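You operate a simulated robot arm through the tools that you are given. There is no shell and no other tool. Be economical: measure what you need, move in short steps, check, and stop when the job is done.

You run a simulated two-armed robot. Do the job below in one go: nothing can be reset, and whatever is moved stays where it is left.

JOB
Tip the cream store tub into bin two; card back, dial to FREE.
Fine: put the tub back on its stool; the yellow card goes from the green crate into the bin's holder; hold the crate still as it comes out.

It is judged by the outcome, as a careful person would: the job done as asked, and still so three seconds after it is handed in. It fails if anything else is knocked over, pushed out of place, dropped, spilled or broken.

ROBOT AND FRAMES
Two 7-joint arms with two-finger grippers on one trunk, on a base that drives. Base frame: it is fixed to the floor where the robot stands at the start and does not move with it; the origin is under the middle of the robot, x ahead of it, y to its left, z up. Lengths are in m, angles in degrees, forces in N, time in s.
The left shoulder is at the start at [0.05, 0.158, 1.08], the right one opposite. With the tool pointing down near the work surface each hand reaches from about 0.1 to 0.34 m from the robot's upright axis, wherever it stands, measured 20 degrees to its own side. Places, roughly: bin two [0.9, -0.7, 0.4]; blue bin card [0.5, -3, 0.75]; blue crate [3.25, -4.5, 0.75]; card holder of bin two [0.3, -0.5, 0.7]; card pocket of the green crate [0.4, 0.4, 0.7]; red bin card [0.75, -3, 0.75]; status dial of bin one [0.3, -2.9, 0.5]; status dial of bin three [0.3, 1, 0.5]; status dial of bin two [0.3, -1, 0.5]; white bin card [0.25, -2.25, 0.75]. Payload 2.45 kg a hand.
The tool frame of a hand sits at the grasp point between the pads (the TCP): z along the fingers, y along the line on which they close. The tips reach 0.026 m beyond it. Largest opening 0.096 m; the body of the gripper starts 0.069 m behind the TCP.
Orientation is that of the tool frame in the base frame, as [roll, pitch, yaw] about the fixed x, y, z axes, in that order (R = Rz(yaw) Ry(pitch) Rx(roll)). With the fingers straight down and closing along the base's y, the tool's x points along the base's -x, its y along +y and its z along -z.

CONTROLS
- The arms move only by the tool apply_moves. It takes "left_targets", "right_targets" or both (then of equal length, played together; a hand with none holds still); each is a list of rows, each a list of 2 entries, a list of its own where there are three numbers: the shift along the base's x, y, z in units of 400 mm (1.0 is 400 mm), then the turn, a rotation vector about the base's x, y, z in units of 60 degrees (1.0 is 60 degrees). In form: [[[tx, ty, tz], [rx, ry, rz]], ...]. A call has 1 to 12 rows; each row is the pose to reach, as a shift and turn from the pose commanded when the call began. "left_hand" and "right_hand" are, for a hand that has rows, the finger opening in cm, from 0 to 9.6, set as the call begins (left out, the last holds). A call with a number of a shift or a turn outside -1 to 1 is refused whole. Each row takes 0.2 s and may step no farther than 0.05 m and 8.6 degrees from the row before; otherwise, or with a gripper value out of range, the whole call is refused. A pose out of reach is approached as far as the arm can. The call stops where the force on the tool passes 40 N (or 10 N more than at its start, if that is more) or the arm is blocked; 0.2 s more then pass. Each finger halts on what it meets, pressing with about 23 N; the grip force reading is that of the motor and also rises with nothing between the fingers. The clock runs only during rows and for 0.2 s after the last one: add rows that repeat a pose to give the fingers time. It gives the time, the measured TCP pose, the force on the tool (base axes), the opening and the grip force at its end, in the units of the frame above (readings bear some noise), with the torque about the TCP (base axes, N m) and any sound that the robot's microphone picked up.
- Cameras (640 x 400 px; columns grow to the right, rows downward): "scene" is now at [0.1248, -0.0283, 1.5387]; the picture's right is [-0.36, -0.93, -0.00], its down [-0.82, 0.31, -0.48] and it looks along [0.45, -0.17, -0.88] (base axes); focal length 255 px, centre (320, 200). "left" rides on the left gripper at [0.082, -0.003, -0.098] in its tool frame; the picture's right is [0.04, 1.00, 0.00], its down [-0.73, 0.03, -0.68] and it looks along [-0.68, 0.03, 0.73] (tool axes); focal length 256 px, centre (320, 200). "right" rides on the right gripper at [0.082, 0.003, -0.098] in its tool frame; the picture's right is [-0.04, 1.00, 0.00], its down [-0.73, -0.03, -0.68] and it looks along [-0.68, -0.03, 0.73] (tool axes); focal length 256 px, centre (320, 200). There is no depth. A picture from a camera that has moved, and an enlarged one, comes with that camera's place and axes in the base frame and with its lens.
- get_image(camera): a new picture of that camera. No time passes.
- move_column(by): slides the trunk up (or, below 0, down) by that many m; the arms and the scene camera ride with it, the base frame stays. It gives what a move gives, with no picture.
- steer(legs): drives the robot by 1 to 6 legs, each [ahead, left, turn to the left] in m, m and degrees, along the robot's own axes; the way and the turn of a leg run together, so that a leg with both is an arc; at most 1.5 m and 180 degrees a leg. The arms and the cameras ride along, it lands a little off, and it stops where it bumps. It gives what a move gives.
- aim_head(pan, tilt): turns the head with the scene camera to pan (to the left, within 120 degrees either way) and tilt (down, from -29 to 69), counted from straight ahead of the robot. It gives what a move gives.
- close_up(camera, box): a new picture of the part [left, top, right, bottom] of that camera's present view, enlarged. No time passes.
- close_job(): hands the job in; it is judged then, once.

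Go step by step. Nothing tells you exact positions but the pictures and the camera data: compare them with the known pose of the tool, close in by small moves and look again before you grip or let go. The budget is 120 turns and 88 pictures, counting those below and the enlarged ones. Unless the task says otherwise, let go and move clear before handing in, and close with one line.

The tools are called after "Emit:" as name(argument=value, ...) on one line, values as JSON. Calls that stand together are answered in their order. apply_moves: Moves the arms, as the interface text tells. Its arguments: {"type":"object","properties":{"left_targets":{"type":"array"},"left_hand":{"type":"number"},"right_targets":{"type":"array"},"right_hand":{"type":"number"}},"required":[]} The other tools are called the same way: move_column (by) slides the trunk up or down; steer (legs) drives the base; aim_head (pan, tilt) turns the head that bears the scene camera; get_image (camera) takes a picture; close_up (camera, box) takes an enlarged picture of a part of a camera's view; close_job () hands the job in.

At the start:

```text
t: 0.0
left_tcp_pos: [0.445, -0.0809, 1.0741]
left_ee_rot: [179.8, -0.1, 180.0]
left_force: [-0.1, -0.3, -0.1]
left_torque: [0.02, 0.04, 0.0]
left_grip_width: 0.0961
left_grasp_force: 0.0
right_tcp_pos: [0.3237, -0.4492, 1.1024]
right_ee_rot: [179.9, -0.1, -180.0]
right_force: [1.1, 0.6, 0.4]
right_torque: [0.01, -0.01, 0.02]
right_grip_width: 0.0963
right_grasp_force: 0.0
trunk travel left (down, up): [-0.25, 0.317]
robot x, y, heading: [0.0016, -0.0006, -0.2]
head pan, tilt: [-20.8, 61.0]
```

scene: 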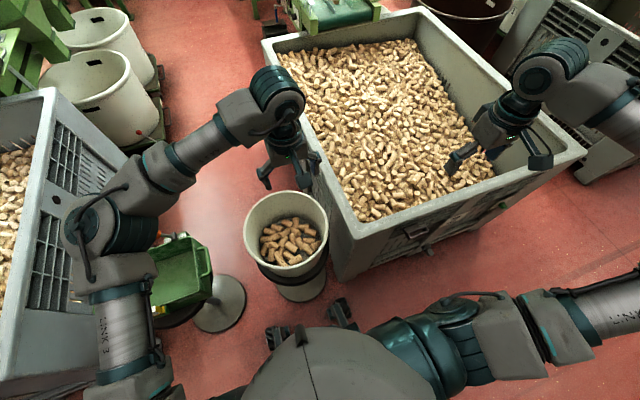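
right: 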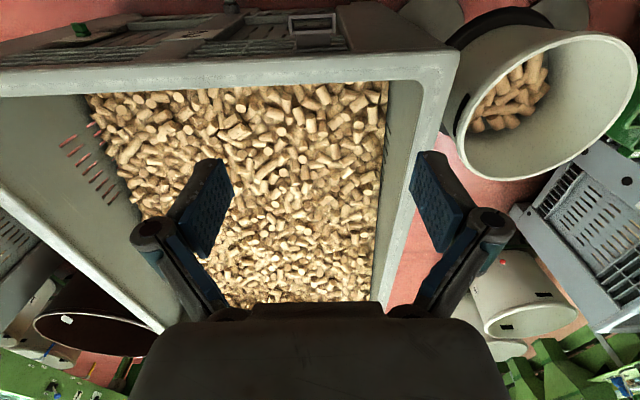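
left: 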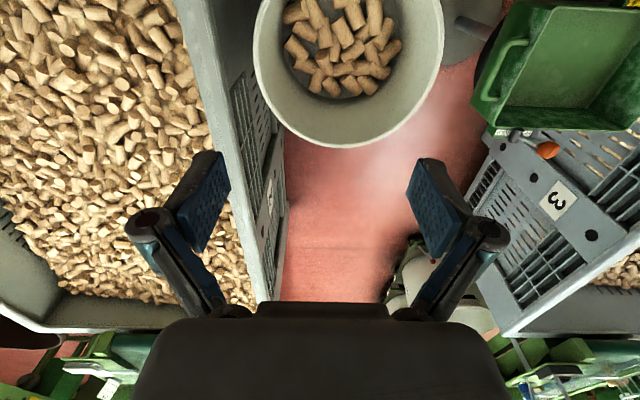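

The cream tub with corks stands on a stool just ahead of the robot, bin two is behind it to the right, and the green crate is to the left. I'll look around first to fix positions.

Emit:
aim_head(pan=-20, tilt=50)

Emit:
get_image(camera="scene")

Emit:
aim_head(pan=45, tilt=55)

Emit:
get_image(camera="scene")

Emit:
aim_head(pan=-80, tilt=50)

Emit:
get_image(camera="scene")

```text
t: 0.7
left_tcp_pos: [0.4411, -0.0797, 1.0742]
left_ee_rot: [180.0, 0.1, 180.0]
left_force: [0.4, 0.5, -0.8]
left_torque: [-0.02, 0.02, -0.03]
left_grip_width: 0.0959
left_grasp_force: 0.0
right_tcp_pos: [0.322, -0.4453, 1.104]
right_ee_rot: [-179.9, 0.1, -180.0]
right_force: [-0.6, -0.7, -0.1]
right_torque: [0.01, 0.01, -0.01]
right_grip_width: 0.096
right_grasp_force: 0.0
trunk travel left (down, up): [-0.25, 0.317]
robot x, y, heading: [0.0023, -0.0019, 0.0]
head pan, tilt: [-20.0, 50.0]
```

```text
84 pictures are left
camera scene: at [0.1357, -0.0313, 1.5524], right [-0.34, -0.94, 0.0], down [-0.72, 0.26, -0.64], along [0.6, -0.22, -0.77], focal length 255 px, centre (320, 200)
```

scene: 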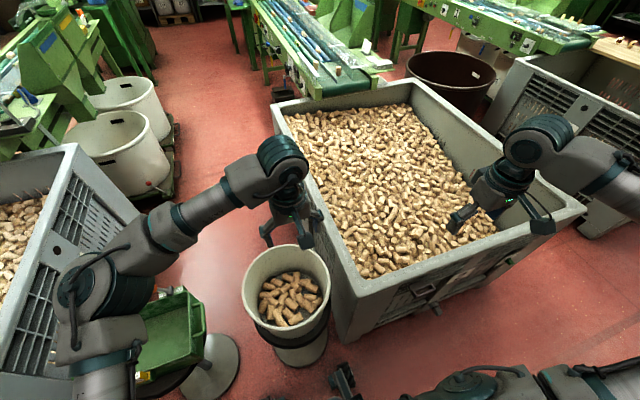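

```text
t: 2.1
left_tcp_pos: [0.4428, -0.0785, 1.0738]
left_ee_rot: [-179.8, 0.1, 180.0]
left_force: [-0.3, 0.1, 0.1]
left_torque: [0.01, 0.0, 0.01]
left_grip_width: 0.0959
left_grasp_force: 0.0
right_tcp_pos: [0.3214, -0.447, 1.1048]
right_ee_rot: [-179.9, 0.1, 180.0]
right_force: [0.7, 0.1, -0.2]
right_torque: [-0.01, 0.0, -0.01]
right_grip_width: 0.0965
right_grasp_force: 0.1
trunk travel left (down, up): [-0.25, 0.317]
robot x, y, heading: [-0.0027, 0.0011, -0.0]
head pan, tilt: [45.0, 55.0]
```

```text
83 pictures are left
camera scene: at [0.1147, 0.0461, 1.5462], right [0.71, -0.71, 0.0], down [-0.58, -0.58, -0.57], along [0.4, 0.41, -0.82], focal length 255 px, centre (320, 200)
```

scene: 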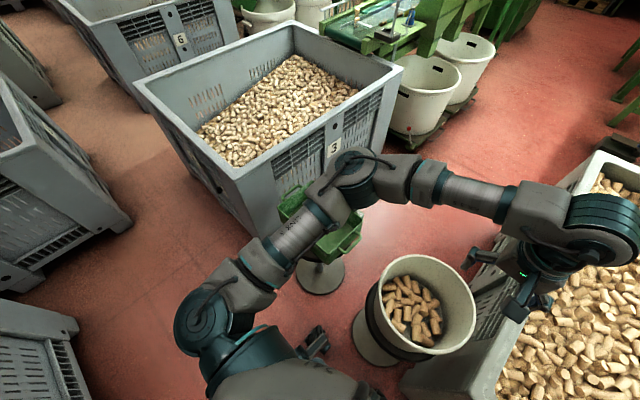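

```text
t: 4.1
left_tcp_pos: [0.4428, -0.0781, 1.0745]
left_ee_rot: [-179.9, 0.1, -180.0]
left_force: [0.0, 0.2, -0.8]
left_torque: [0.0, 0.03, -0.02]
left_grip_width: 0.0961
left_grasp_force: 0.1
right_tcp_pos: [0.3206, -0.4458, 1.1049]
right_ee_rot: [-179.9, 0.1, -180.0]
right_force: [-0.3, -0.4, -0.1]
right_torque: [0.0, 0.03, -0.01]
right_grip_width: 0.0961
right_grasp_force: 0.1
trunk travel left (down, up): [-0.25, 0.317]
robot x, y, heading: [0.0006, 0.0008, -0.0]
head pan, tilt: [-80.0, 50.0]
```

```text
82 pictures are left
camera scene: at [0.077, -0.0809, 1.5525], right [-0.98, -0.17, 0.0], down [-0.14, 0.76, -0.64], along [0.11, -0.63, -0.77], focal length 255 px, centre (320, 200)
```

scene: 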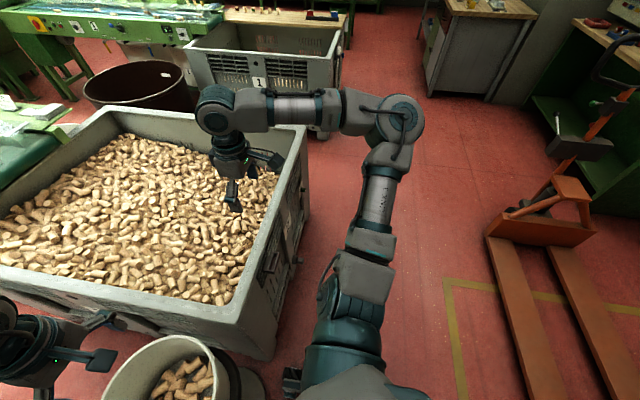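

The tub rim looks to be about 0.29 m across, centred near (0.47, -0.04, 0.72). I'll look closer at the tub, the crate and the front face of the bin.

Emit:
close_up(camera="left", box=[380, 0, 640, 200])

Emit:
aim_head(pan=0, tilt=69)

Emit:
get_image(camera="scene")

Emit:
close_up(camera="right", box=[0, 0, 480, 120])

```text
2.00 times, centred on (510, 100) of left
camera zoom: at [0.3624, -0.0836, 1.1717], right [-0.04, 1.0, 0.0], down [0.73, 0.03, 0.68], along [0.68, 0.03, -0.73], focal length 512 px, centre (-60, 400)
```

zoom: 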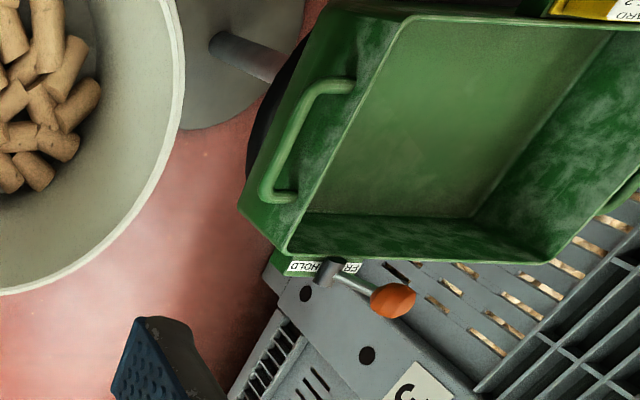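

```text
t: 5.7
left_tcp_pos: [0.4428, -0.0791, 1.0746]
left_ee_rot: [-179.9, 0.1, 180.0]
left_force: [-0.3, 0.7, 0.3]
left_torque: [-0.02, -0.01, 0.01]
left_grip_width: 0.0958
left_grasp_force: 0.0
right_tcp_pos: [0.3218, -0.4458, 1.1043]
right_ee_rot: [-179.9, 0.1, 180.0]
right_force: [-0.3, 0.6, -0.4]
right_torque: [0.04, 0.01, 0.0]
right_grip_width: 0.0962
right_grasp_force: 0.0
trunk travel left (down, up): [-0.25, 0.317]
robot x, y, heading: [0.0016, -0.0009, -0.2]
head pan, tilt: [0.0, 68.8]
```

```text
80 pictures are left
camera scene: at [0.1195, -0.0049, 1.5306], right [0.0, -1.0, 0.0], down [-0.93, 0.0, -0.36], along [0.36, 0.0, -0.93], focal length 255 px, centre (320, 200)
```

scene: 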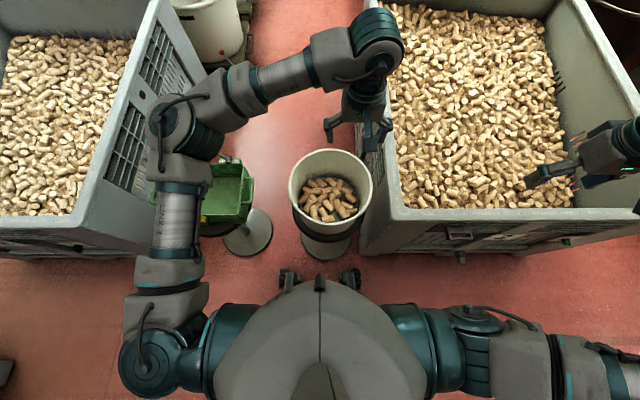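

```text
1.33 times, centred on (240, 60) of right
camera zoom: at [0.239, -0.4441, 1.2029], right [0.04, 1.0, 0.0], down [0.73, -0.03, 0.68], along [0.68, -0.03, -0.73], focal length 341 px, centre (427, 387)
```

zoom: 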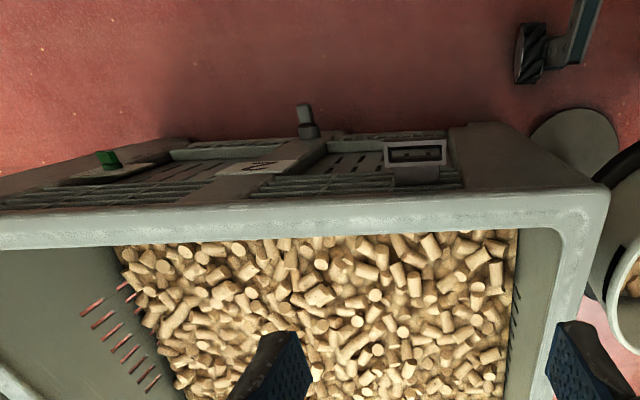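

Emit:
close_up(camera="scene", box=[240, 130, 420, 290])

Emit:
close_up(camera="scene", box=[140, 140, 290, 270])

```text
2.50 times, centred on (330, 210) of scene
camera zoom: at [0.1195, -0.0049, 1.5306], right [0.0, -1.0, 0.0], down [-0.93, 0.0, -0.36], along [0.36, 0.0, -0.93], focal length 638 px, centre (295, 175)
```

zoom: 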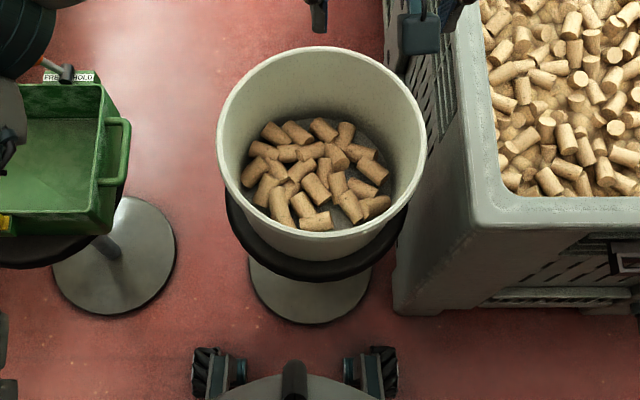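

```text
3.08 times, centred on (215, 205) of scene
camera zoom: at [0.1195, -0.0049, 1.5306], right [0.0, -1.0, 0.0], down [-0.93, 0.0, -0.36], along [0.36, 0.0, -0.93], focal length 786 px, centre (643, 185)
```

zoom: 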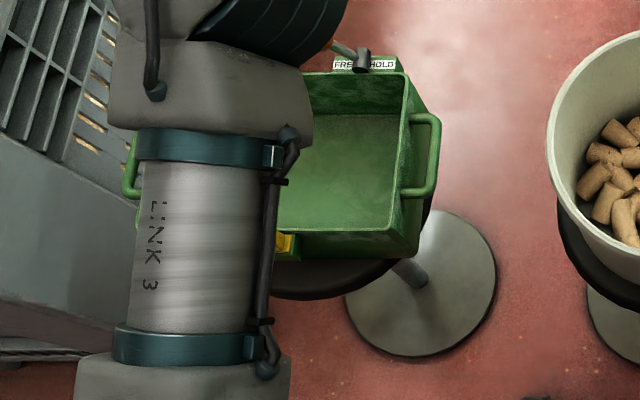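

The tub, its stool and the bin side are clear. I'll bring both hands over the left and right sides of the tub rim at the present height, to test the reach.

Emit:
apply_moves(left_targets=[[[0.01, 0.08, 0], [0, 0, 0]], [[0.02, 0.16, 0], [0, 0, 0]], [[0.03, 0.24, 0], [0, 0, 0]], [[0.045, 0.32, 0], [0, 0, 0]], [[0.06, 0.4, 0], [0, 0, 0]], [[0.065, 0.45, 0], [0, 0, 0]], [[0.065, 0.45, 0], [0, 0, 0]]], right_targets=[[[0.06, 0.105, 0], [0, 0, 0]], [[0.12, 0.21, 0], [0, 0, 0]], [[0.18, 0.315, 0], [0, 0, 0]], [[0.24, 0.42, 0], [0, 0, 0]], [[0.3, 0.525, 0], [0, 0, 0]], [[0.365, 0.63, 0], [0, 0, 0]], [[0.365, 0.63, 0], [0, 0, 0]]])

Emit:
get_image(camera="scene")

```text
t: 7.3
left_tcp_pos: [0.4683, 0.1022, 1.075]
left_ee_rot: [-179.9, 0.2, -179.8]
left_force: [-0.3, -0.8, -0.1]
left_torque: [-0.01, 0.01, 0.03]
left_grip_width: 0.096
left_grasp_force: 0.1
right_tcp_pos: [0.465, -0.192, 1.1066]
right_ee_rot: [-179.8, 0.2, 180.0]
right_force: [-0.4, -0.3, 0.5]
right_torque: [0.0, 0.0, 0.02]
right_grip_width: 0.0959
right_grasp_force: 0.1
trunk travel left (down, up): [-0.25, 0.317]
robot x, y, heading: [-0.0021, 0.0025, -0.1]
head pan, tilt: [0.0, 68.8]
```

```text
76 pictures are left
camera scene: at [0.1201, 0.0016, 1.5307], right [0.0, -1.0, 0.0], down [-0.93, 0.0, -0.36], along [0.36, 0.0, -0.93], focal length 255 px, centre (320, 200)
```

scene: 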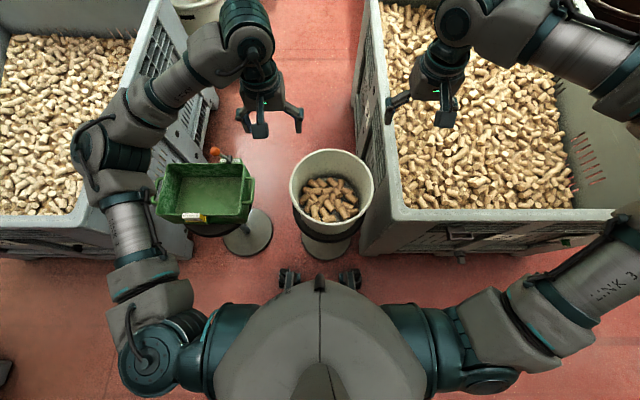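

Both hands reach. Before lowering, I'll test the pour rotation in free air, tilting the tools so the tub mouth would come back toward the robot.

Emit:
apply_moves(left_targets=[[[0, 0, 0], [0, -0.125, 0]], [[0, 0, 0], [0, -0.25, 0]], [[0, 0, 0], [0, -0.375, 0]], [[0, 0, 0], [0, -0.5, 0]], [[0, 0, 0], [0, -0.625, 0]], [[0, 0, 0], [0, -0.75, 0]], [[0, 0, 0], [0, -0.875, 0]], [[0, 0, 0], [0, -1, 0]]], right_targets=[[[0, 0, 0], [0, -0.125, 0]], [[0, 0, 0], [0, -0.25, 0]], [[0, 0, 0], [0, -0.375, 0]], [[0, 0, 0], [0, -0.5, 0]], [[0, 0, 0], [0, -0.625, 0]], [[0, 0, 0], [0, -0.75, 0]], [[0, 0, 0], [0, -0.875, 0]], [[0, 0, 0], [0, -1, 0]]])

Emit:
apply_moves(left_targets=[[[0, 0, 0], [0, -0.125, 0]], [[0, 0, 0], [0, -0.25, 0]], [[0, 0, 0], [0, -0.375, 0]], [[0, 0, 0], [0, -0.5, 0]], [[0, 0, 0], [0, -0.625, 0]], [[0, 0, 0], [0, -0.75, 0]], [[0, 0, 0], [0, -0.875, 0]], [[0, 0, 0], [0, -1, 0]]], right_targets=[[[0, 0, 0], [0, -0.125, 0]], [[0, 0, 0], [0, -0.25, 0]], [[0, 0, 0], [0, -0.375, 0]], [[0, 0, 0], [0, -0.5, 0]], [[0, 0, 0], [0, -0.625, 0]], [[0, 0, 0], [0, -0.75, 0]], [[0, 0, 0], [0, -0.875, 0]], [[0, 0, 0], [0, -1, 0]]])

Emit:
get_image(camera="scene")

```text
t: 9.1
left_tcp_pos: [0.4677, 0.1018, 1.074]
left_ee_rot: [-179.9, 60.2, -180.0]
left_force: [0.5, 0.6, 0.3]
left_torque: [-0.03, 0.03, -0.01]
left_grip_width: 0.0962
left_grasp_force: 0.0
right_tcp_pos: [0.4664, -0.1935, 1.1048]
right_ee_rot: [179.9, 60.2, 180.0]
right_force: [0.8, -0.3, 0.5]
right_torque: [0.0, 0.0, -0.01]
right_grip_width: 0.0961
right_grasp_force: 0.0
trunk travel left (down, up): [-0.25, 0.317]
robot x, y, heading: [0.0001, 0.0038, 0.1]
head pan, tilt: [0.0, 68.8]
```

```text
t: 10.9
left_tcp_pos: [0.5037, 0.0641, 1.1381]
left_ee_rot: [0.2, 60.6, 0.1]
left_force: [-0.2, -0.2, 0.4]
left_torque: [0.01, -0.03, 0.02]
left_grip_width: 0.0959
left_grasp_force: 0.0
left hand out of reach, approached as far as the arm can: row 3, 4, 5, 7, 8
right_tcp_pos: [0.4819, -0.1952, 1.11]
right_ee_rot: [0.2, 59.9, 0.2]
right_force: [-0.4, -1.0, -0.2]
right_torque: [0.01, 0.01, -0.01]
right_grip_width: 0.0959
right_grasp_force: 0.0
right hand out of reach, approached as far as the arm can: row 1, 2, 3, 4, 5, 6, 7, 8
trunk travel left (down, up): [-0.25, 0.317]
robot x, y, heading: [0.0, 0.0031, 0.1]
head pan, tilt: [0.0, 68.8]
```

```text
75 pictures are left
camera scene: at [0.1202, -0.0016, 1.5306], right [0.0, -1.0, 0.0], down [-0.93, 0.0, -0.36], along [0.36, 0.0, -0.93], focal length 255 px, centre (320, 200)
```

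scene: 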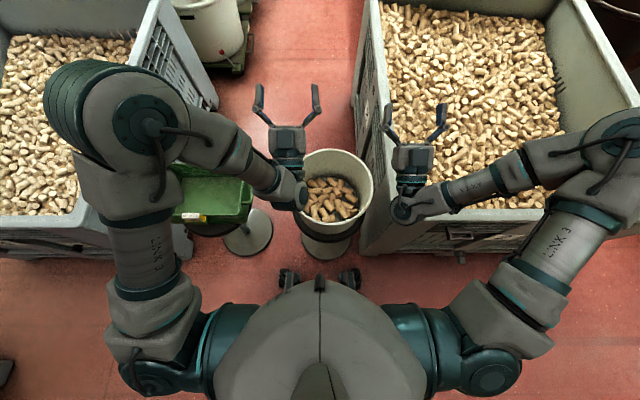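

The full tilt is reachable once the hands are farther out. I'll test it at x≈0.58.

Emit:
apply_moves(left_targets=[[[0.09, 0, 0], [0, 0, 0]], [[0.18, 0, 0], [0, 0, 0]], [[0.27, 0, 0], [0, 0, 0]], [[0.27, 0, 0], [0, 0, 0]]], right_targets=[[[0.09, 0, 0], [0, 0, 0]], [[0.18, 0, 0], [0, 0, 0]], [[0.27, 0, 0], [0, 0, 0]], [[0.27, 0, 0], [0, 0, 0]]])

Emit:
apply_moves(left_targets=[[[0, 0, 0], [0, 0.125, 0]], [[0, 0, 0], [0, 0.25, 0]], [[0, 0, 0], [0, 0.375, 0]], [[0, 0, 0], [0, 0.5, 0]], [[0, 0, 0], [0, 0.625, 0]], [[0, 0, 0], [0, 0.75, 0]], [[0, 0, 0], [0, 0.875, 0]], [[0, 0, 0], [0, 1, 0]]], right_targets=[[[0, 0, 0], [0, 0.125, 0]], [[0, 0, 0], [0, 0.25, 0]], [[0, 0, 0], [0, 0.375, 0]], [[0, 0, 0], [0, 0.5, 0]], [[0, 0, 0], [0, 0.625, 0]], [[0, 0, 0], [0, 0.75, 0]], [[0, 0, 0], [0, 0.875, 0]], [[0, 0, 0], [0, 1, 0]]])

Emit:
apply_moves(left_targets=[[[0, 0, 0], [0, 0.125, 0]], [[0, 0, 0], [0, 0.25, 0]], [[0, 0, 0], [0, 0.375, 0]], [[0, 0, 0], [0, 0.5, 0]], [[0, 0, 0], [0, 0.625, 0]], [[0, 0, 0], [0, 0.75, 0]], [[0, 0, 0], [0, 0.875, 0]], [[0, 0, 0], [0, 1, 0]]], right_targets=[[[0, 0, 0], [0, 0.125, 0]], [[0, 0, 0], [0, 0.25, 0]], [[0, 0, 0], [0, 0.375, 0]], [[0, 0, 0], [0, 0.5, 0]], [[0, 0, 0], [0, 0.625, 0]], [[0, 0, 0], [0, 0.75, 0]], [[0, 0, 0], [0, 0.875, 0]], [[0, 0, 0], [0, 1, 0]]])

```text
t: 11.9
left_tcp_pos: [0.5817, 0.0195, 1.1566]
left_ee_rot: [-0.2, 60.0, 0.0]
left_force: [0.9, -0.2, 0.5]
left_torque: [0.0, 0.06, 0.0]
left_grip_width: 0.0961
left_grasp_force: 0.0
left hand out of reach, approached as far as the arm can: row 1, 2, 3, 4
right_tcp_pos: [0.5885, -0.196, 1.1102]
right_ee_rot: [0.1, 59.8, 0.1]
right_force: [1.0, 0.4, 0.9]
right_torque: [-0.01, 0.04, 0.01]
right_grip_width: 0.0962
right_grasp_force: 0.1
trunk travel left (down, up): [-0.25, 0.317]
robot x, y, heading: [0.0045, 0.001, -0.0]
head pan, tilt: [0.0, 68.8]
```

```text
t: 13.7
left_tcp_pos: [0.5802, 0.018, 1.1585]
left_ee_rot: [-179.8, 60.0, -180.0]
left_force: [-0.4, 0.0, 0.8]
left_torque: [-0.04, -0.01, -0.01]
left_grip_width: 0.096
left_grasp_force: 0.1
right_tcp_pos: [0.5898, -0.1943, 1.1093]
right_ee_rot: [-179.9, 60.0, -179.9]
right_force: [-0.3, 0.4, -0.2]
right_torque: [0.02, -0.01, -0.03]
right_grip_width: 0.0962
right_grasp_force: 0.1
trunk travel left (down, up): [-0.25, 0.317]
robot x, y, heading: [0.0005, -0.0007, -0.3]
head pan, tilt: [0.0, 68.8]
```

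```text
t: 15.5
left_tcp_pos: [0.5806, 0.0135, 1.1601]
left_ee_rot: [179.9, -0.2, 180.0]
left_force: [-0.2, -0.5, 0.0]
left_torque: [0.01, -0.01, 0.02]
left_grip_width: 0.0959
left_grasp_force: 0.1
right_tcp_pos: [0.5733, -0.2398, 1.1141]
right_ee_rot: [179.9, 0.0, -180.0]
right_force: [0.2, 0.2, -0.1]
right_torque: [0.02, 0.02, 0.01]
right_grip_width: 0.096
right_grasp_force: 0.0
right hand out of reach, approached as far as the arm can: row 7, 8
trunk travel left (down, up): [-0.25, 0.317]
robot x, y, heading: [-0.0005, -0.0033, 0.2]
head pan, tilt: [0.0, 68.8]
```

The left arm drifted into a worse posture because it was off-centre. I'll repeat the test with both hands symmetric at y=±0.145, moving outward during the tilt.

Emit:
apply_moves(left_targets=[[[-0.05, 0.09, -0.05], [0, 0, 0]], [[-0.1, 0.18, -0.1], [0, 0, 0]], [[-0.15, 0.27, -0.15], [0, 0, 0]], [[-0.2, 0.33, -0.2], [0, 0, 0]], [[-0.2, 0.33, -0.2], [0, 0, 0]]], right_targets=[[[-0.05, 0.06, -0.02], [0, 0, 0]], [[-0.1, 0.12, -0.04], [0, 0, 0]], [[-0.15, 0.18, -0.06], [0, 0, 0]], [[-0.18, 0.24, -0.085], [0, 0, 0]], [[-0.18, 0.24, -0.085], [0, 0, 0]]])

Emit:
apply_moves(left_targets=[[[0.025, 0, 0], [0, -0.125, 0]], [[0.05, 0, 0], [0, -0.25, 0]], [[0.075, 0, 0], [0, -0.375, 0]], [[0.1, 0, 0], [0, -0.5, 0]], [[0.125, 0, 0], [0, -0.625, 0]], [[0.15, 0, 0], [0, -0.75, 0]], [[0.175, 0, 0], [0, -0.875, 0]], [[0.2, 0, 0], [0, -1, 0]]], right_targets=[[[0.025, 0, 0], [0, -0.125, 0]], [[0.05, 0, 0], [0, -0.25, 0]], [[0.075, 0, 0], [0, -0.375, 0]], [[0.1, 0, 0], [0, -0.5, 0]], [[0.125, 0, 0], [0, -0.625, 0]], [[0.15, 0, 0], [0, -0.75, 0]], [[0.175, 0, 0], [0, -0.875, 0]], [[0.2, 0, 0], [0, -1, 0]]])

Emit:
apply_moves(left_targets=[[[0.025, 0, 0], [0, -0.125, 0]], [[0.05, 0, 0], [0, -0.25, 0]], [[0.05, 0, 0], [0, -0.375, 0]], [[0.05, 0, 0], [0, -0.5, 0]], [[0.05, 0, 0], [0, -0.625, 0]], [[0.05, 0, 0], [0, -0.75, 0]], [[0.05, 0, 0], [0, -0.875, 0]], [[0.05, 0, 0], [0, -1, 0]]], right_targets=[[[0.025, 0, 0], [0, -0.125, 0]], [[0.05, 0, 0], [0, -0.25, 0]], [[0.05, 0, 0], [0, -0.375, 0]], [[0.05, 0, 0], [0, -0.5, 0]], [[0.05, 0, 0], [0, -0.625, 0]], [[0.05, 0, 0], [0, -0.75, 0]], [[0.05, 0, 0], [0, -0.875, 0]], [[0.05, 0, 0], [0, -1, 0]]])

Emit:
get_image(camera="scene")

```text
t: 16.7
left_tcp_pos: [0.4984, 0.1485, 1.0781]
left_ee_rot: [179.9, 0.2, -179.9]
left_force: [0.1, -0.5, 0.5]
left_torque: [0.01, 0.01, 0.0]
left_grip_width: 0.096
left_grasp_force: 0.0
right_tcp_pos: [0.5032, -0.149, 1.0798]
right_ee_rot: [180.0, 0.1, 179.9]
right_force: [0.5, 0.0, 0.6]
right_torque: [0.0, -0.01, -0.03]
right_grip_width: 0.096
right_grasp_force: 0.0
right hand out of reach, approached as far as the arm can: row 4, 5
trunk travel left (down, up): [-0.25, 0.317]
robot x, y, heading: [0.0028, -0.0021, -0.1]
head pan, tilt: [0.0, 68.8]
```

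```text
t: 18.5
left_tcp_pos: [0.5797, 0.1502, 1.0773]
left_ee_rot: [-179.7, 60.1, -180.0]
left_force: [-0.1, 0.3, 0.7]
left_torque: [-0.02, -0.02, 0.03]
left_grip_width: 0.096
left_grasp_force: 0.0
right_tcp_pos: [0.5849, -0.1467, 1.0804]
right_ee_rot: [-179.9, 60.0, 180.0]
right_force: [0.5, 0.4, 0.4]
right_torque: [-0.02, -0.01, -0.01]
right_grip_width: 0.0961
right_grasp_force: 0.1
trunk travel left (down, up): [-0.25, 0.317]
robot x, y, heading: [0.0007, -0.0003, -0.1]
head pan, tilt: [0.0, 68.8]
```

```text
t: 20.3
left_tcp_pos: [0.5973, 0.1343, 1.0777]
left_ee_rot: [-179.2, 80.4, 179.2]
left_force: [0.7, -0.7, 0.9]
left_torque: [0.0, 0.02, -0.01]
left_grip_width: 0.096
left_grasp_force: 0.1
left hand out of reach, approached as far as the arm can: row 3, 4, 5, 6, 7, 8
right_tcp_pos: [0.604, -0.1471, 1.0798]
right_ee_rot: [0.3, 59.8, 0.0]
right_force: [-0.3, -0.2, 0.2]
right_torque: [0.03, 0.0, 0.02]
right_grip_width: 0.0963
right_grasp_force: 0.0
trunk travel left (down, up): [-0.25, 0.317]
robot x, y, heading: [0.0003, 0.0019, 0.3]
head pan, tilt: [0.0, 68.8]
```

```text
74 pictures are left
camera scene: at [0.1222, -0.0003, 1.5303], right [0.0, -1.0, 0.0], down [-0.93, 0.0, -0.36], along [0.36, 0.0, -0.93], focal length 255 px, centre (320, 200)
```

scene: 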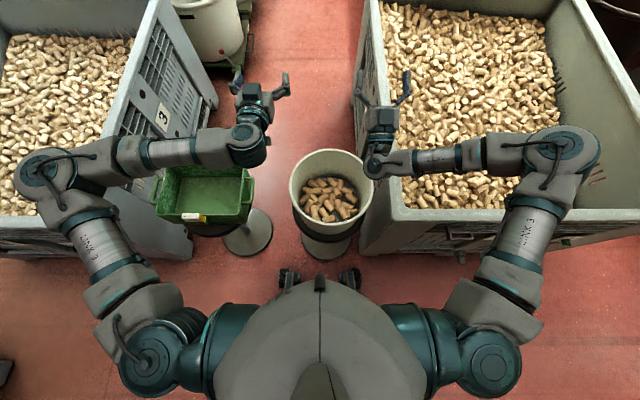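

The right arm does the whole tilt and the left stalls in a different elbow posture. I'll bring the left arm round by the mirrored path, out to the side and back in, so it takes the same posture.

Emit:
apply_moves(left_targets=[[[-0.05, 0.05, 0], [0, 0.125, 0]], [[-0.1, 0.1, 0], [0, 0.25, 0]], [[-0.15, 0.15, 0], [0, 0.375, 0]], [[-0.2, 0.2, 0], [0, 0.5, 0]], [[-0.25, 0.25, 0], [0, 0.625, 0]], [[-0.3, 0.3, 0], [0, 0.75, 0]], [[-0.35, 0.35, 0], [0, 0.875, 0]], [[-0.4, 0.4, 0], [0, 1, 0]]])

Emit:
apply_moves(left_targets=[[[-0.05, 0.065, 0.01], [0, 0.11, 0]], [[-0.1, 0.13, 0.02], [0, 0.22, 0]], [[-0.15, 0.195, 0.03], [0, 0.335, 0]], [[-0.2, 0.26, 0.04], [0, 0.335, 0]], [[-0.25, 0.325, 0.05], [0, 0.335, 0]], [[-0.28, 0.39, 0.06], [0, 0.335, 0]], [[-0.28, 0.39, 0.06], [0, 0.335, 0]]])

Emit:
get_image(camera="scene")

```text
t: 22.1
left_tcp_pos: [0.4362, 0.2964, 1.0781]
left_ee_rot: [-178.3, 20.4, 179.9]
left_force: [0.0, 0.4, -0.5]
left_torque: [0.0, 0.01, 0.04]
left_grip_width: 0.0956
left_grasp_force: 0.1
right_tcp_pos: [0.6022, -0.145, 1.0824]
right_ee_rot: [0.0, 59.9, -0.1]
right_force: [0.1, 0.7, 0.4]
right_torque: [-0.01, 0.03, -0.03]
right_grip_width: 0.0962
right_grasp_force: 0.1
trunk travel left (down, up): [-0.25, 0.317]
robot x, y, heading: [0.0032, -0.0019, -0.2]
head pan, tilt: [0.0, 68.8]
```

```text
t: 23.7
left_tcp_pos: [0.3446, 0.4419, 1.0952]
left_ee_rot: [-178.4, 0.4, 179.9]
left_force: [0.1, -0.5, 0.1]
left_torque: [0.01, -0.06, -0.04]
left_grip_width: 0.0964
left_grasp_force: 0.0
left hand out of reach, approached as far as the arm can: row 6, 7
right_tcp_pos: [0.6029, -0.1463, 1.0798]
right_ee_rot: [0.0, 59.9, -0.1]
right_force: [-0.2, 0.2, -0.5]
right_torque: [0.01, -0.02, 0.01]
right_grip_width: 0.0958
right_grasp_force: 0.0
trunk travel left (down, up): [-0.25, 0.317]
robot x, y, heading: [0.002, -0.0008, 0.2]
head pan, tilt: [0.0, 68.8]
```

```text
73 pictures are left
camera scene: at [0.1196, 0.0024, 1.5306], right [0.0, -1.0, 0.0], down [-0.93, 0.0, -0.36], along [0.36, 0.0, -0.93], focal length 255 px, centre (320, 200)
```

scene: 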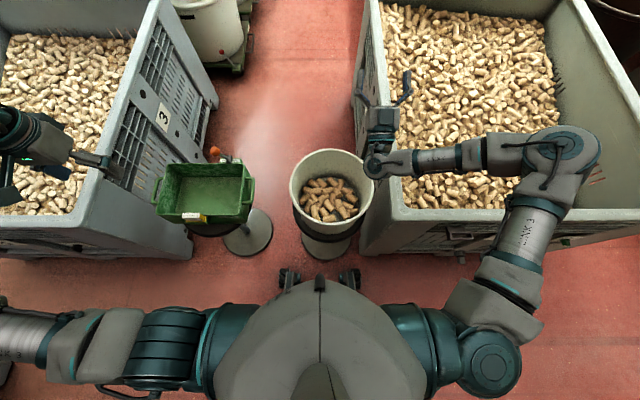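

Emit:
apply_moves(left_targets=[[[0.06, -0.1, 0], [0.027, 0, 0]], [[0.12, -0.2, 0], [0.027, 0, 0]], [[0.18, -0.3, 0], [0.027, 0, 0]], [[0.24, -0.4, 0], [0.027, 0, 0]], [[0.28, -0.5, 0], [0.027, 0, 0]], [[0.32, -0.6, -0.02], [0.027, 0, 0]], [[0.36, -0.68, -0.035], [0.027, 0, 0]], [[0.395, -0.735, -0.04], [0.027, 0, 0]], [[0.395, -0.735, -0.04], [0.027, 0, 0]]])

Emit:
apply_moves(left_targets=[[[0.025, 0, 0], [0, -0.125, 0]], [[0.05, 0, 0], [0, -0.25, 0]], [[0.075, 0, 0], [0, -0.375, 0]], [[0.1, 0, 0], [0, -0.5, 0]], [[0.125, 0, 0], [0, -0.625, 0]], [[0.15, 0, 0], [0, -0.75, 0]], [[0.175, 0, 0], [0, -0.875, 0]], [[0.2, 0, 0], [0, -1, 0]]])

Emit:
apply_moves(left_targets=[[[0.025, 0, 0], [0, -0.125, 0]], [[0.05, 0, 0], [0, -0.25, 0]], [[0.05, 0, 0], [0, -0.375, 0]], [[0.05, 0, 0], [0, -0.5, 0]], [[0.05, 0, 0], [0, -0.625, 0]], [[0.05, 0, 0], [0, -0.75, 0]], [[0.05, 0, 0], [0, -0.875, 0]], [[0.05, 0, 0], [0, -1, 0]]])

Emit:
get_image(camera="scene")

```text
t: 25.7
left_tcp_pos: [0.503, 0.1476, 1.0791]
left_ee_rot: [179.9, 0.4, 179.8]
left_force: [-0.7, 0.2, -0.8]
left_torque: [-0.03, 0.01, 0.03]
left_grip_width: 0.096
left_grasp_force: 0.1
right_tcp_pos: [0.6024, -0.1453, 1.0796]
right_ee_rot: [0.2, 60.0, 0.0]
right_force: [-0.4, -0.6, 0.0]
right_torque: [-0.03, -0.03, -0.01]
right_grip_width: 0.0961
right_grasp_force: 0.2
trunk travel left (down, up): [-0.25, 0.317]
robot x, y, heading: [-0.0011, 0.0026, -0.1]
head pan, tilt: [0.0, 68.8]
```

```text
t: 27.5
left_tcp_pos: [0.5812, 0.1459, 1.0789]
left_ee_rot: [179.8, 60.5, 179.7]
left_force: [-0.2, -0.3, 0.4]
left_torque: [0.02, -0.03, 0.02]
left_grip_width: 0.0958
left_grasp_force: 0.0
right_tcp_pos: [0.6036, -0.147, 1.0797]
right_ee_rot: [0.1, 60.0, 0.1]
right_force: [0.2, -0.2, 0.1]
right_torque: [0.0, 0.02, 0.02]
right_grip_width: 0.0959
right_grasp_force: 0.0
trunk travel left (down, up): [-0.25, 0.317]
robot x, y, heading: [0.0027, -0.0011, -0.1]
head pan, tilt: [0.0, 68.8]
```

```text
t: 29.3
left_tcp_pos: [0.598, 0.1299, 1.0789]
left_ee_rot: [179.9, 80.6, 178.5]
left_force: [-0.5, -0.5, -0.5]
left_torque: [0.0, -0.01, -0.01]
left_grip_width: 0.096
left_grasp_force: 0.0
left hand out of reach, approached as far as the arm can: row 3, 4, 5, 6, 7, 8
right_tcp_pos: [0.6027, -0.1469, 1.0805]
right_ee_rot: [0.1, 59.9, 0.0]
right_force: [-0.2, -0.5, -1.0]
right_torque: [-0.03, -0.03, 0.01]
right_grip_width: 0.0958
right_grasp_force: 0.1
trunk travel left (down, up): [-0.25, 0.317]
robot x, y, heading: [0.0012, 0.0038, 0.1]
head pan, tilt: [0.0, 68.8]
```

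```text
72 pictures are left
camera scene: at [0.1212, 0.0001, 1.5305], right [0.0, -1.0, 0.0], down [-0.93, 0.0, -0.36], along [0.36, 0.0, -0.93], focal length 255 px, centre (320, 200)
```

scene: 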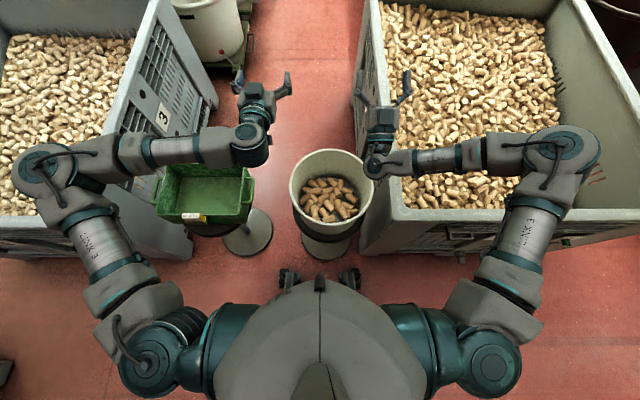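

The left wrist needs the same wrist flip the right arm made during the first test. I'll replay that mirrored: go to (0.466, 0.193, 1.105) at 60° pitch, then tilt on.

Emit:
apply_moves(left_targets=[[[-0.08, 0.04, 0.015], [0, 0.11, 0]], [[-0.16, 0.08, 0.03], [0, 0.22, 0]], [[-0.24, 0.12, 0.045], [0, 0.34, 0]], [[-0.33, 0.157, 0.065], [0, 0.34, 0]], [[-0.33, 0.157, 0.065], [0, 0.34, 0]]])

Emit:
apply_moves(left_targets=[[[0, 0, 0], [0, -0.125, 0]], [[0, 0, 0], [0, -0.25, 0]], [[0, 0, 0], [0, -0.375, 0]], [[0, 0, 0], [0, -0.5, 0]], [[0, 0, 0], [0, -0.625, 0]], [[0, 0, 0], [0, -0.75, 0]], [[0, 0, 0], [0, -0.875, 0]], [[0, 0, 0], [0, -1, 0]]])

```text
t: 30.5
left_tcp_pos: [0.471, 0.1957, 1.1034]
left_ee_rot: [-179.0, 60.3, 179.5]
left_force: [0.4, 0.6, 0.5]
left_torque: [-0.02, 0.01, 0.02]
left_grip_width: 0.0962
left_grasp_force: 0.0
right_tcp_pos: [0.6037, -0.1466, 1.0792]
right_ee_rot: [0.0, 60.0, -0.1]
right_force: [0.4, 0.2, -1.1]
right_torque: [0.0, -0.03, -0.03]
right_grip_width: 0.0961
right_grasp_force: 0.1
trunk travel left (down, up): [-0.25, 0.317]
robot x, y, heading: [0.0001, -0.001, 0.1]
head pan, tilt: [0.0, 68.8]
```

```text
t: 32.3
left_tcp_pos: [0.5085, 0.1875, 1.1118]
left_ee_rot: [178.8, 84.9, 177.4]
left_force: [0.3, -0.5, -0.9]
left_torque: [0.03, 0.04, 0.02]
left_grip_width: 0.0961
left_grasp_force: 0.1
left hand out of reach, approached as far as the arm can: row 1, 2, 3, 4, 5, 6, 7, 8
right_tcp_pos: [0.6021, -0.1461, 1.0801]
right_ee_rot: [0.2, 59.9, -0.2]
right_force: [-0.9, 0.8, 0.0]
right_torque: [0.02, -0.01, -0.03]
right_grip_width: 0.0961
right_grasp_force: 0.0
trunk travel left (down, up): [-0.25, 0.317]
robot x, y, heading: [-0.0024, -0.0017, 0.3]
head pan, tilt: [0.0, 68.8]
```

The flip doesn't happen, but a range from pitch 80° down to negative pitch may be enough. I'll test how far both hands can tilt the other way at the same spot.

Emit:
apply_moves(left_targets=[[[0, -0.012, -0.01], [0, 0.125, 0]], [[0, -0.025, -0.02], [0, 0.25, 0]], [[0, -0.037, -0.03], [0, 0.375, 0]], [[0, -0.05, -0.04], [0, 0.5, 0]], [[0, -0.062, -0.05], [0, 0.625, 0]], [[0, -0.075, -0.06], [0, 0.75, 0]], [[0, -0.087, -0.07], [0, 0.875, 0]], [[0, -0.1, -0.08], [0, 1, 0]]], right_targets=[[[-0.02, 0, 0], [0, 0.125, 0]], [[-0.04, 0, 0], [0, 0.25, 0]], [[-0.06, 0, 0], [0, 0.375, 0]], [[-0.08, 0, 0], [0, 0.5, 0]], [[-0.1, 0, 0], [0, 0.625, 0]], [[-0.12, 0, 0], [0, 0.75, 0]], [[-0.14, 0, 0], [0, 0.875, 0]], [[-0.16, 0, 0], [0, 1, 0]]])

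Emit:
apply_moves(left_targets=[[[0, 0, 0], [0, 0.125, 0]], [[0, 0, 0], [0, 0.25, 0]], [[0, 0, 0], [0, 0.375, 0]], [[0, 0, 0], [0, 0.5, 0]], [[0, 0, 0], [0, 0.625, 0]], [[0, 0, 0], [0, 0.75, 0]], [[0, 0, 0], [0, 0.875, 0]], [[0, 0, 0], [0, 1, 0]]], right_targets=[[[-0.01, 0, 0], [0, 0.125, 0]], [[-0.02, 0, 0], [0, 0.25, 0]], [[-0.03, 0, 0], [0, 0.375, 0]], [[-0.04, 0, 0], [0, 0.5, 0]], [[-0.05, 0, 0], [0, 0.625, 0]], [[-0.06, 0, 0], [0, 0.75, 0]], [[-0.07, 0, 0], [0, 0.875, 0]], [[-0.08, 0, 0], [0, 1, 0]]])

Emit:
apply_moves(right_targets=[[[0, 0, 0], [0, 0.125, 0]], [[0, 0, 0], [0, 0.25, 0]], [[0, 0, 0], [0, 0.375, 0]], [[0, 0, 0], [0, 0.5, 0]], [[0, 0, 0], [0, 0.6, 0]]])

Emit:
get_image(camera="scene")

```text
t: 34.1
left_tcp_pos: [0.5077, 0.145, 1.0825]
left_ee_rot: [-178.6, 24.7, 179.8]
left_force: [-0.2, 0.6, 0.0]
left_torque: [-0.03, 0.05, 0.01]
left_grip_width: 0.0958
left_grasp_force: 0.0
right_tcp_pos: [0.5385, -0.1465, 1.0803]
right_ee_rot: [-179.9, 60.0, 180.0]
right_force: [-0.2, 0.5, 1.3]
right_torque: [0.0, -0.01, 0.0]
right_grip_width: 0.096
right_grasp_force: 0.0
trunk travel left (down, up): [-0.25, 0.317]
robot x, y, heading: [-0.0006, -0.0009, -0.0]
head pan, tilt: [0.0, 68.8]
```

```text
t: 35.9
left_tcp_pos: [0.5106, 0.1418, 1.0833]
left_ee_rot: [-178.4, -35.2, 179.7]
left_force: [0.1, -0.2, -0.4]
left_torque: [-0.03, 0.07, -0.03]
left_grip_width: 0.0962
left_grasp_force: 0.1
right_tcp_pos: [0.5107, -0.152, 1.0785]
right_ee_rot: [-180.0, -0.2, 179.9]
right_force: [0.7, -0.7, -0.2]
right_torque: [0.04, 0.03, -0.03]
right_grip_width: 0.096
right_grasp_force: 0.1
trunk travel left (down, up): [-0.25, 0.317]
robot x, y, heading: [-0.0002, 0.0038, -0.0]
head pan, tilt: [0.0, 68.8]
```

```text
t: 37.1
left_tcp_pos: [0.5077, 0.1447, 1.0834]
left_ee_rot: [-178.5, -35.2, 179.9]
left_force: [0.2, -0.4, 0.3]
left_torque: [0.03, -0.01, 0.0]
left_grip_width: 0.096
left_grasp_force: 0.0
right_tcp_pos: [0.4418, -0.1886, 1.0562]
right_ee_rot: [179.9, -35.9, -179.8]
right_force: [-0.3, -0.5, 0.8]
right_torque: [-0.01, 0.03, 0.02]
right_grip_width: 0.096
right_grasp_force: 0.0
right hand out of reach, approached as far as the arm can: row 1, 2, 3, 4, 5
trunk travel left (down, up): [-0.25, 0.317]
robot x, y, heading: [0.0012, -0.0021, -0.2]
head pan, tilt: [0.0, 68.8]
```

```text
71 pictures are left
camera scene: at [0.1224, -0.0016, 1.5304], right [0.0, -1.0, 0.0], down [-0.93, 0.0, -0.36], along [0.36, 0.0, -0.93], focal length 255 px, centre (320, 200)
```

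scene: 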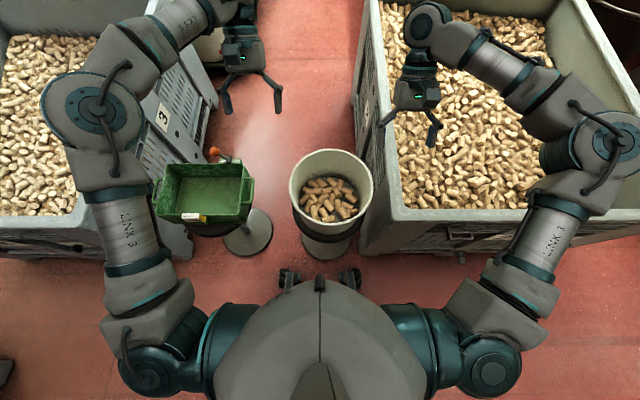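

The left arm spans about -40° to +80°, which is 120° of tilt and enough. I'll test the whole sweep with both hands mirrored, from -35° to +80°.

Emit:
apply_moves(left_targets=[[[0, 0, 0], [0, 0, 0]], [[0, 0, 0], [-0.025, 0, 0]], [[0, 0, 0], [-0.025, 0, 0]], [[0, 0, 0], [-0.025, 0, 0]]], right_targets=[[[0.05, 0.03, 0.02], [0, 0, 0]], [[0.1, 0.06, 0.04], [0, 0, 0]], [[0.17, 0.1, 0.06], [0, 0, 0]], [[0.17, 0.1, 0.06], [0, 0, 0]]])

Emit:
apply_moves(left_targets=[[[0, 0, 0], [0, -0.125, 0]], [[0, 0, 0], [0, -0.25, 0]], [[0, 0, 0], [0, -0.375, 0]], [[0, 0, 0], [0, -0.5, 0]], [[0, 0, 0], [0, -0.625, 0]], [[0, 0, 0], [0, -0.75, 0]], [[0, 0, 0], [0, -0.875, 0]], [[0, 0, 0], [0, -1, 0]]], right_targets=[[[0, 0, 0], [0, -0.125, 0]], [[0, 0, 0], [0, -0.25, 0]], [[0, 0, 0], [0, -0.375, 0]], [[0, 0, 0], [0, -0.5, 0]], [[0, 0, 0], [0, -0.625, 0]], [[0, 0, 0], [0, -0.75, 0]], [[0, 0, 0], [0, -0.875, 0]], [[0, 0, 0], [0, -1, 0]]])

Emit:
apply_moves(left_targets=[[[0, 0, 0], [0, -0.125, 0]], [[0, 0, 0], [0, -0.25, 0]], [[0, 0, 0], [0, -0.375, 0]], [[0, 0, 0], [0, -0.5, 0]], [[0, 0, 0], [0, -0.625, 0]], [[0, 0, 0], [0, -0.75, 0]], [[0, 0, 0], [0, -0.875, 0]]], right_targets=[[[0, 0, 0], [0, -0.125, 0]], [[0, 0, 0], [0, -0.25, 0]], [[0, 0, 0], [0, -0.375, 0]], [[0, 0, 0], [0, -0.5, 0]], [[0, 0, 0], [0, -0.625, 0]], [[0, 0, 0], [0, -0.75, 0]], [[0, 0, 0], [0, -0.875, 0]]])

```text
t: 38.1
left_tcp_pos: [0.5076, 0.1448, 1.0841]
left_ee_rot: [-176.6, -35.1, 178.6]
left_force: [0.2, 0.1, 0.2]
left_torque: [0.0, -0.05, -0.01]
left_grip_width: 0.0958
left_grasp_force: 0.0
right_tcp_pos: [0.4422, -0.1883, 1.0554]
right_ee_rot: [180.0, -35.8, 180.0]
right_force: [0.0, 0.2, 0.6]
right_torque: [0.01, 0.04, 0.0]
right_grip_width: 0.096
right_grasp_force: 0.0
right hand out of reach, approached as far as the arm can: row 1, 2, 3, 4
trunk travel left (down, up): [-0.25, 0.317]
robot x, y, heading: [0.0002, 0.0001, -0.1]
head pan, tilt: [0.0, 68.8]
```

```text
t: 39.9
left_tcp_pos: [0.5078, 0.1451, 1.0838]
left_ee_rot: [-177.9, 25.0, 178.8]
left_force: [-0.9, 0.6, -0.2]
left_torque: [0.01, -0.04, 0.0]
left_grip_width: 0.096
left_grasp_force: 0.1
right_tcp_pos: [0.4444, -0.191, 1.0586]
right_ee_rot: [-179.9, 24.2, -179.9]
right_force: [-0.5, 0.2, 0.2]
right_torque: [0.01, -0.01, 0.01]
right_grip_width: 0.0961
right_grasp_force: 0.1
trunk travel left (down, up): [-0.25, 0.317]
robot x, y, heading: [-0.0015, -0.0012, -0.1]
head pan, tilt: [0.0, 68.8]
```

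```text
t: 41.5
left_tcp_pos: [0.5094, 0.1455, 1.0822]
left_ee_rot: [178.0, 77.2, 175.2]
left_force: [-0.5, 0.0, 0.3]
left_torque: [0.02, 0.03, -0.05]
left_grip_width: 0.0962
left_grasp_force: 0.1
right_tcp_pos: [0.5043, -0.1755, 1.0664]
right_ee_rot: [179.9, 76.6, 179.7]
right_force: [0.7, 0.3, -0.3]
right_torque: [-0.01, -0.02, 0.02]
right_grip_width: 0.0961
right_grasp_force: 0.0
right hand out of reach, approached as far as the arm can: row 4, 5, 6, 7
trunk travel left (down, up): [-0.25, 0.317]
robot x, y, heading: [0.0008, -0.0019, -0.2]
head pan, tilt: [0.0, 68.8]
```

The left arm sweeps -35° to 77° cleanly. I'll take the right arm back to its starting posture by its outer path so that it matches.

Emit:
apply_moves(right_targets=[[[-0.02, -0.03, 0], [0, 0.125, 0]], [[-0.05, -0.06, 0], [0, 0.25, 0]], [[-0.08, -0.1, 0.01], [0, 0.375, 0]], [[-0.11, -0.15, 0.02], [0, 0.5, 0]], [[-0.14, -0.2, 0.03], [0, 0.625, 0]], [[-0.18, -0.26, 0.04], [0, 0.75, 0]], [[-0.22, -0.32, 0.05], [0, 0.875, 0]], [[-0.26, -0.38, 0.06], [0, 1, 0]]])

Emit:
apply_moves(right_targets=[[[-0.04, -0.06, 0.02], [0, 0.1, 0]], [[-0.08, -0.12, 0.03], [0, 0.2, 0]], [[-0.12, -0.18, 0.03], [0, 0.28, 0]], [[-0.17, -0.25, 0.03], [0, 0.28, 0]], [[-0.2, -0.31, 0.03], [0, 0.28, 0]], [[-0.2, -0.31, 0.03], [0, 0.28, 0]]])

Emit:
get_image(camera="scene")

```text
t: 43.3
left_tcp_pos: [0.5071, 0.1428, 1.0837]
left_ee_rot: [177.3, 77.1, 174.6]
left_force: [0.5, -0.9, 0.6]
left_torque: [0.04, 0.03, -0.01]
left_grip_width: 0.096
left_grasp_force: 0.1
right_tcp_pos: [0.4004, -0.3293, 1.0929]
right_ee_rot: [179.9, 16.6, 180.0]
right_force: [-0.2, 0.1, -1.0]
right_torque: [0.0, 0.0, -0.04]
right_grip_width: 0.0959
right_grasp_force: 0.1
trunk travel left (down, up): [-0.25, 0.317]
robot x, y, heading: [-0.0008, -0.0017, 0.2]
head pan, tilt: [0.0, 68.8]
```

```text
t: 44.7
left_tcp_pos: [0.5061, 0.1446, 1.0836]
left_ee_rot: [177.6, 77.3, 174.8]
left_force: [0.2, 0.3, 0.2]
left_torque: [0.02, 0.0, 0.0]
left_grip_width: 0.0962
left_grasp_force: 0.1
right_tcp_pos: [0.3213, -0.4519, 1.1023]
right_ee_rot: [-179.9, -0.2, 180.0]
right_force: [-0.2, 0.4, -1.0]
right_torque: [-0.02, 0.01, 0.0]
right_grip_width: 0.0961
right_grasp_force: 0.1
trunk travel left (down, up): [-0.25, 0.317]
robot x, y, heading: [0.0012, -0.0023, -0.1]
head pan, tilt: [0.0, 68.8]
```

```text
70 pictures are left
camera scene: at [0.1192, -0.0028, 1.5306], right [0.0, -1.0, 0.0], down [-0.93, 0.0, -0.36], along [0.36, 0.0, -0.93], focal length 255 px, centre (320, 200)
```

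scene: 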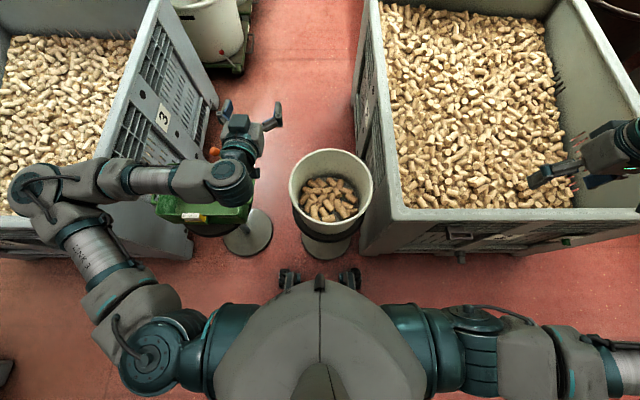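

Emit:
apply_moves(left_targets=[[[0, 0, 0], [0, 0.125, 0]], [[0, 0, 0], [0, 0.25, 0]], [[0, 0, 0], [0, 0.375, 0]], [[0, 0, 0], [0, 0.5, 0]], [[0, 0, 0], [0, 0.625, 0]], [[0, 0, 0], [0, 0.75, 0]], [[0, 0, 0], [0, 0.875, 0]], [[0, 0, 0], [0, 1, 0]], [[0, 0, 0], [0, 1, 0]]], right_targets=[[[0.06, 0.1, 0], [0, 0, 0]], [[0.12, 0.2, 0], [0, 0, 0]], [[0.18, 0.3, 0], [0, 0, 0]], [[0.24, 0.4, 0], [0, 0, 0]], [[0.3, 0.5, -0.01], [0, 0, 0]], [[0.36, 0.6, -0.03], [0, 0, 0]], [[0.41, 0.68, -0.05], [0, 0, 0]], [[0.45, 0.76, -0.05], [0, 0, 0]], [[0.45, 0.76, -0.05], [0, 0, 0]]])

Emit:
apply_moves(left_targets=[[[0, 0, 0], [0, 0.125, 0]], [[0, 0, 0], [0, 0.25, 0]], [[0, 0, 0], [0, 0.375, 0]], [[0, 0, 0], [0, 0.5, 0]], [[0, 0, 0], [0, 0.625, 0]], [[0, 0, 0], [0, 0.75, 0]], [[0, 0, 0], [0, 0.875, 0]]], right_targets=[[[0, 0, 0], [0, 0.083, 0]], [[0, 0, 0], [0, 0.166, 0]], [[0, 0, 0], [0, 0.25, 0]], [[0, 0, 0], [0, 0.333, 0]], [[0, 0, 0], [0, 0.416, 0]], [[0, 0, 0], [0, 0.5, 0]], [[0, 0, 0], [0, 0.583, 0]]])

Emit:
get_image(camera="scene")

```text
t: 46.7
left_tcp_pos: [0.5074, 0.1439, 1.0851]
left_ee_rot: [-177.9, 17.4, 178.8]
left_force: [-0.2, 0.1, -0.3]
left_torque: [0.01, 0.01, 0.0]
left_grip_width: 0.0961
left_grasp_force: 0.1
right_tcp_pos: [0.5003, -0.1479, 1.0841]
right_ee_rot: [-180.0, 0.1, -180.0]
right_force: [-0.2, -0.3, 0.0]
right_torque: [-0.02, 0.0, 0.0]
right_grip_width: 0.0962
right_grasp_force: 0.0
trunk travel left (down, up): [-0.25, 0.317]
robot x, y, heading: [-0.0006, 0.0001, -0.4]
head pan, tilt: [0.0, 68.8]
```

```text
t: 48.3
left_tcp_pos: [0.5086, 0.1418, 1.0856]
left_ee_rot: [-176.5, -34.9, 178.6]
left_force: [-0.2, -0.4, 0.1]
left_torque: [0.02, 0.02, -0.01]
left_grip_width: 0.0959
left_grasp_force: 0.0
right_tcp_pos: [0.4434, -0.1904, 1.0621]
right_ee_rot: [179.8, -35.0, -179.8]
right_force: [-0.5, 0.7, 0.1]
right_torque: [0.01, -0.03, 0.0]
right_grip_width: 0.096
right_grasp_force: 0.1
right hand out of reach, approached as far as the arm can: row 1, 2, 3, 4, 5, 6, 7
trunk travel left (down, up): [-0.25, 0.317]
robot x, y, heading: [-0.0024, -0.0001, 0.0]
head pan, tilt: [0.0, 68.8]
```

```text
69 pictures are left
camera scene: at [0.1218, -0.0035, 1.5305], right [0.0, -1.0, 0.0], down [-0.93, 0.0, -0.36], along [0.36, 0.0, -0.93], focal length 255 px, centre (320, 200)
```

scene: 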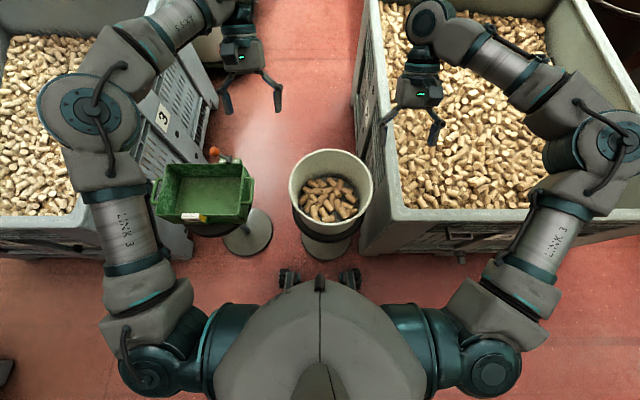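

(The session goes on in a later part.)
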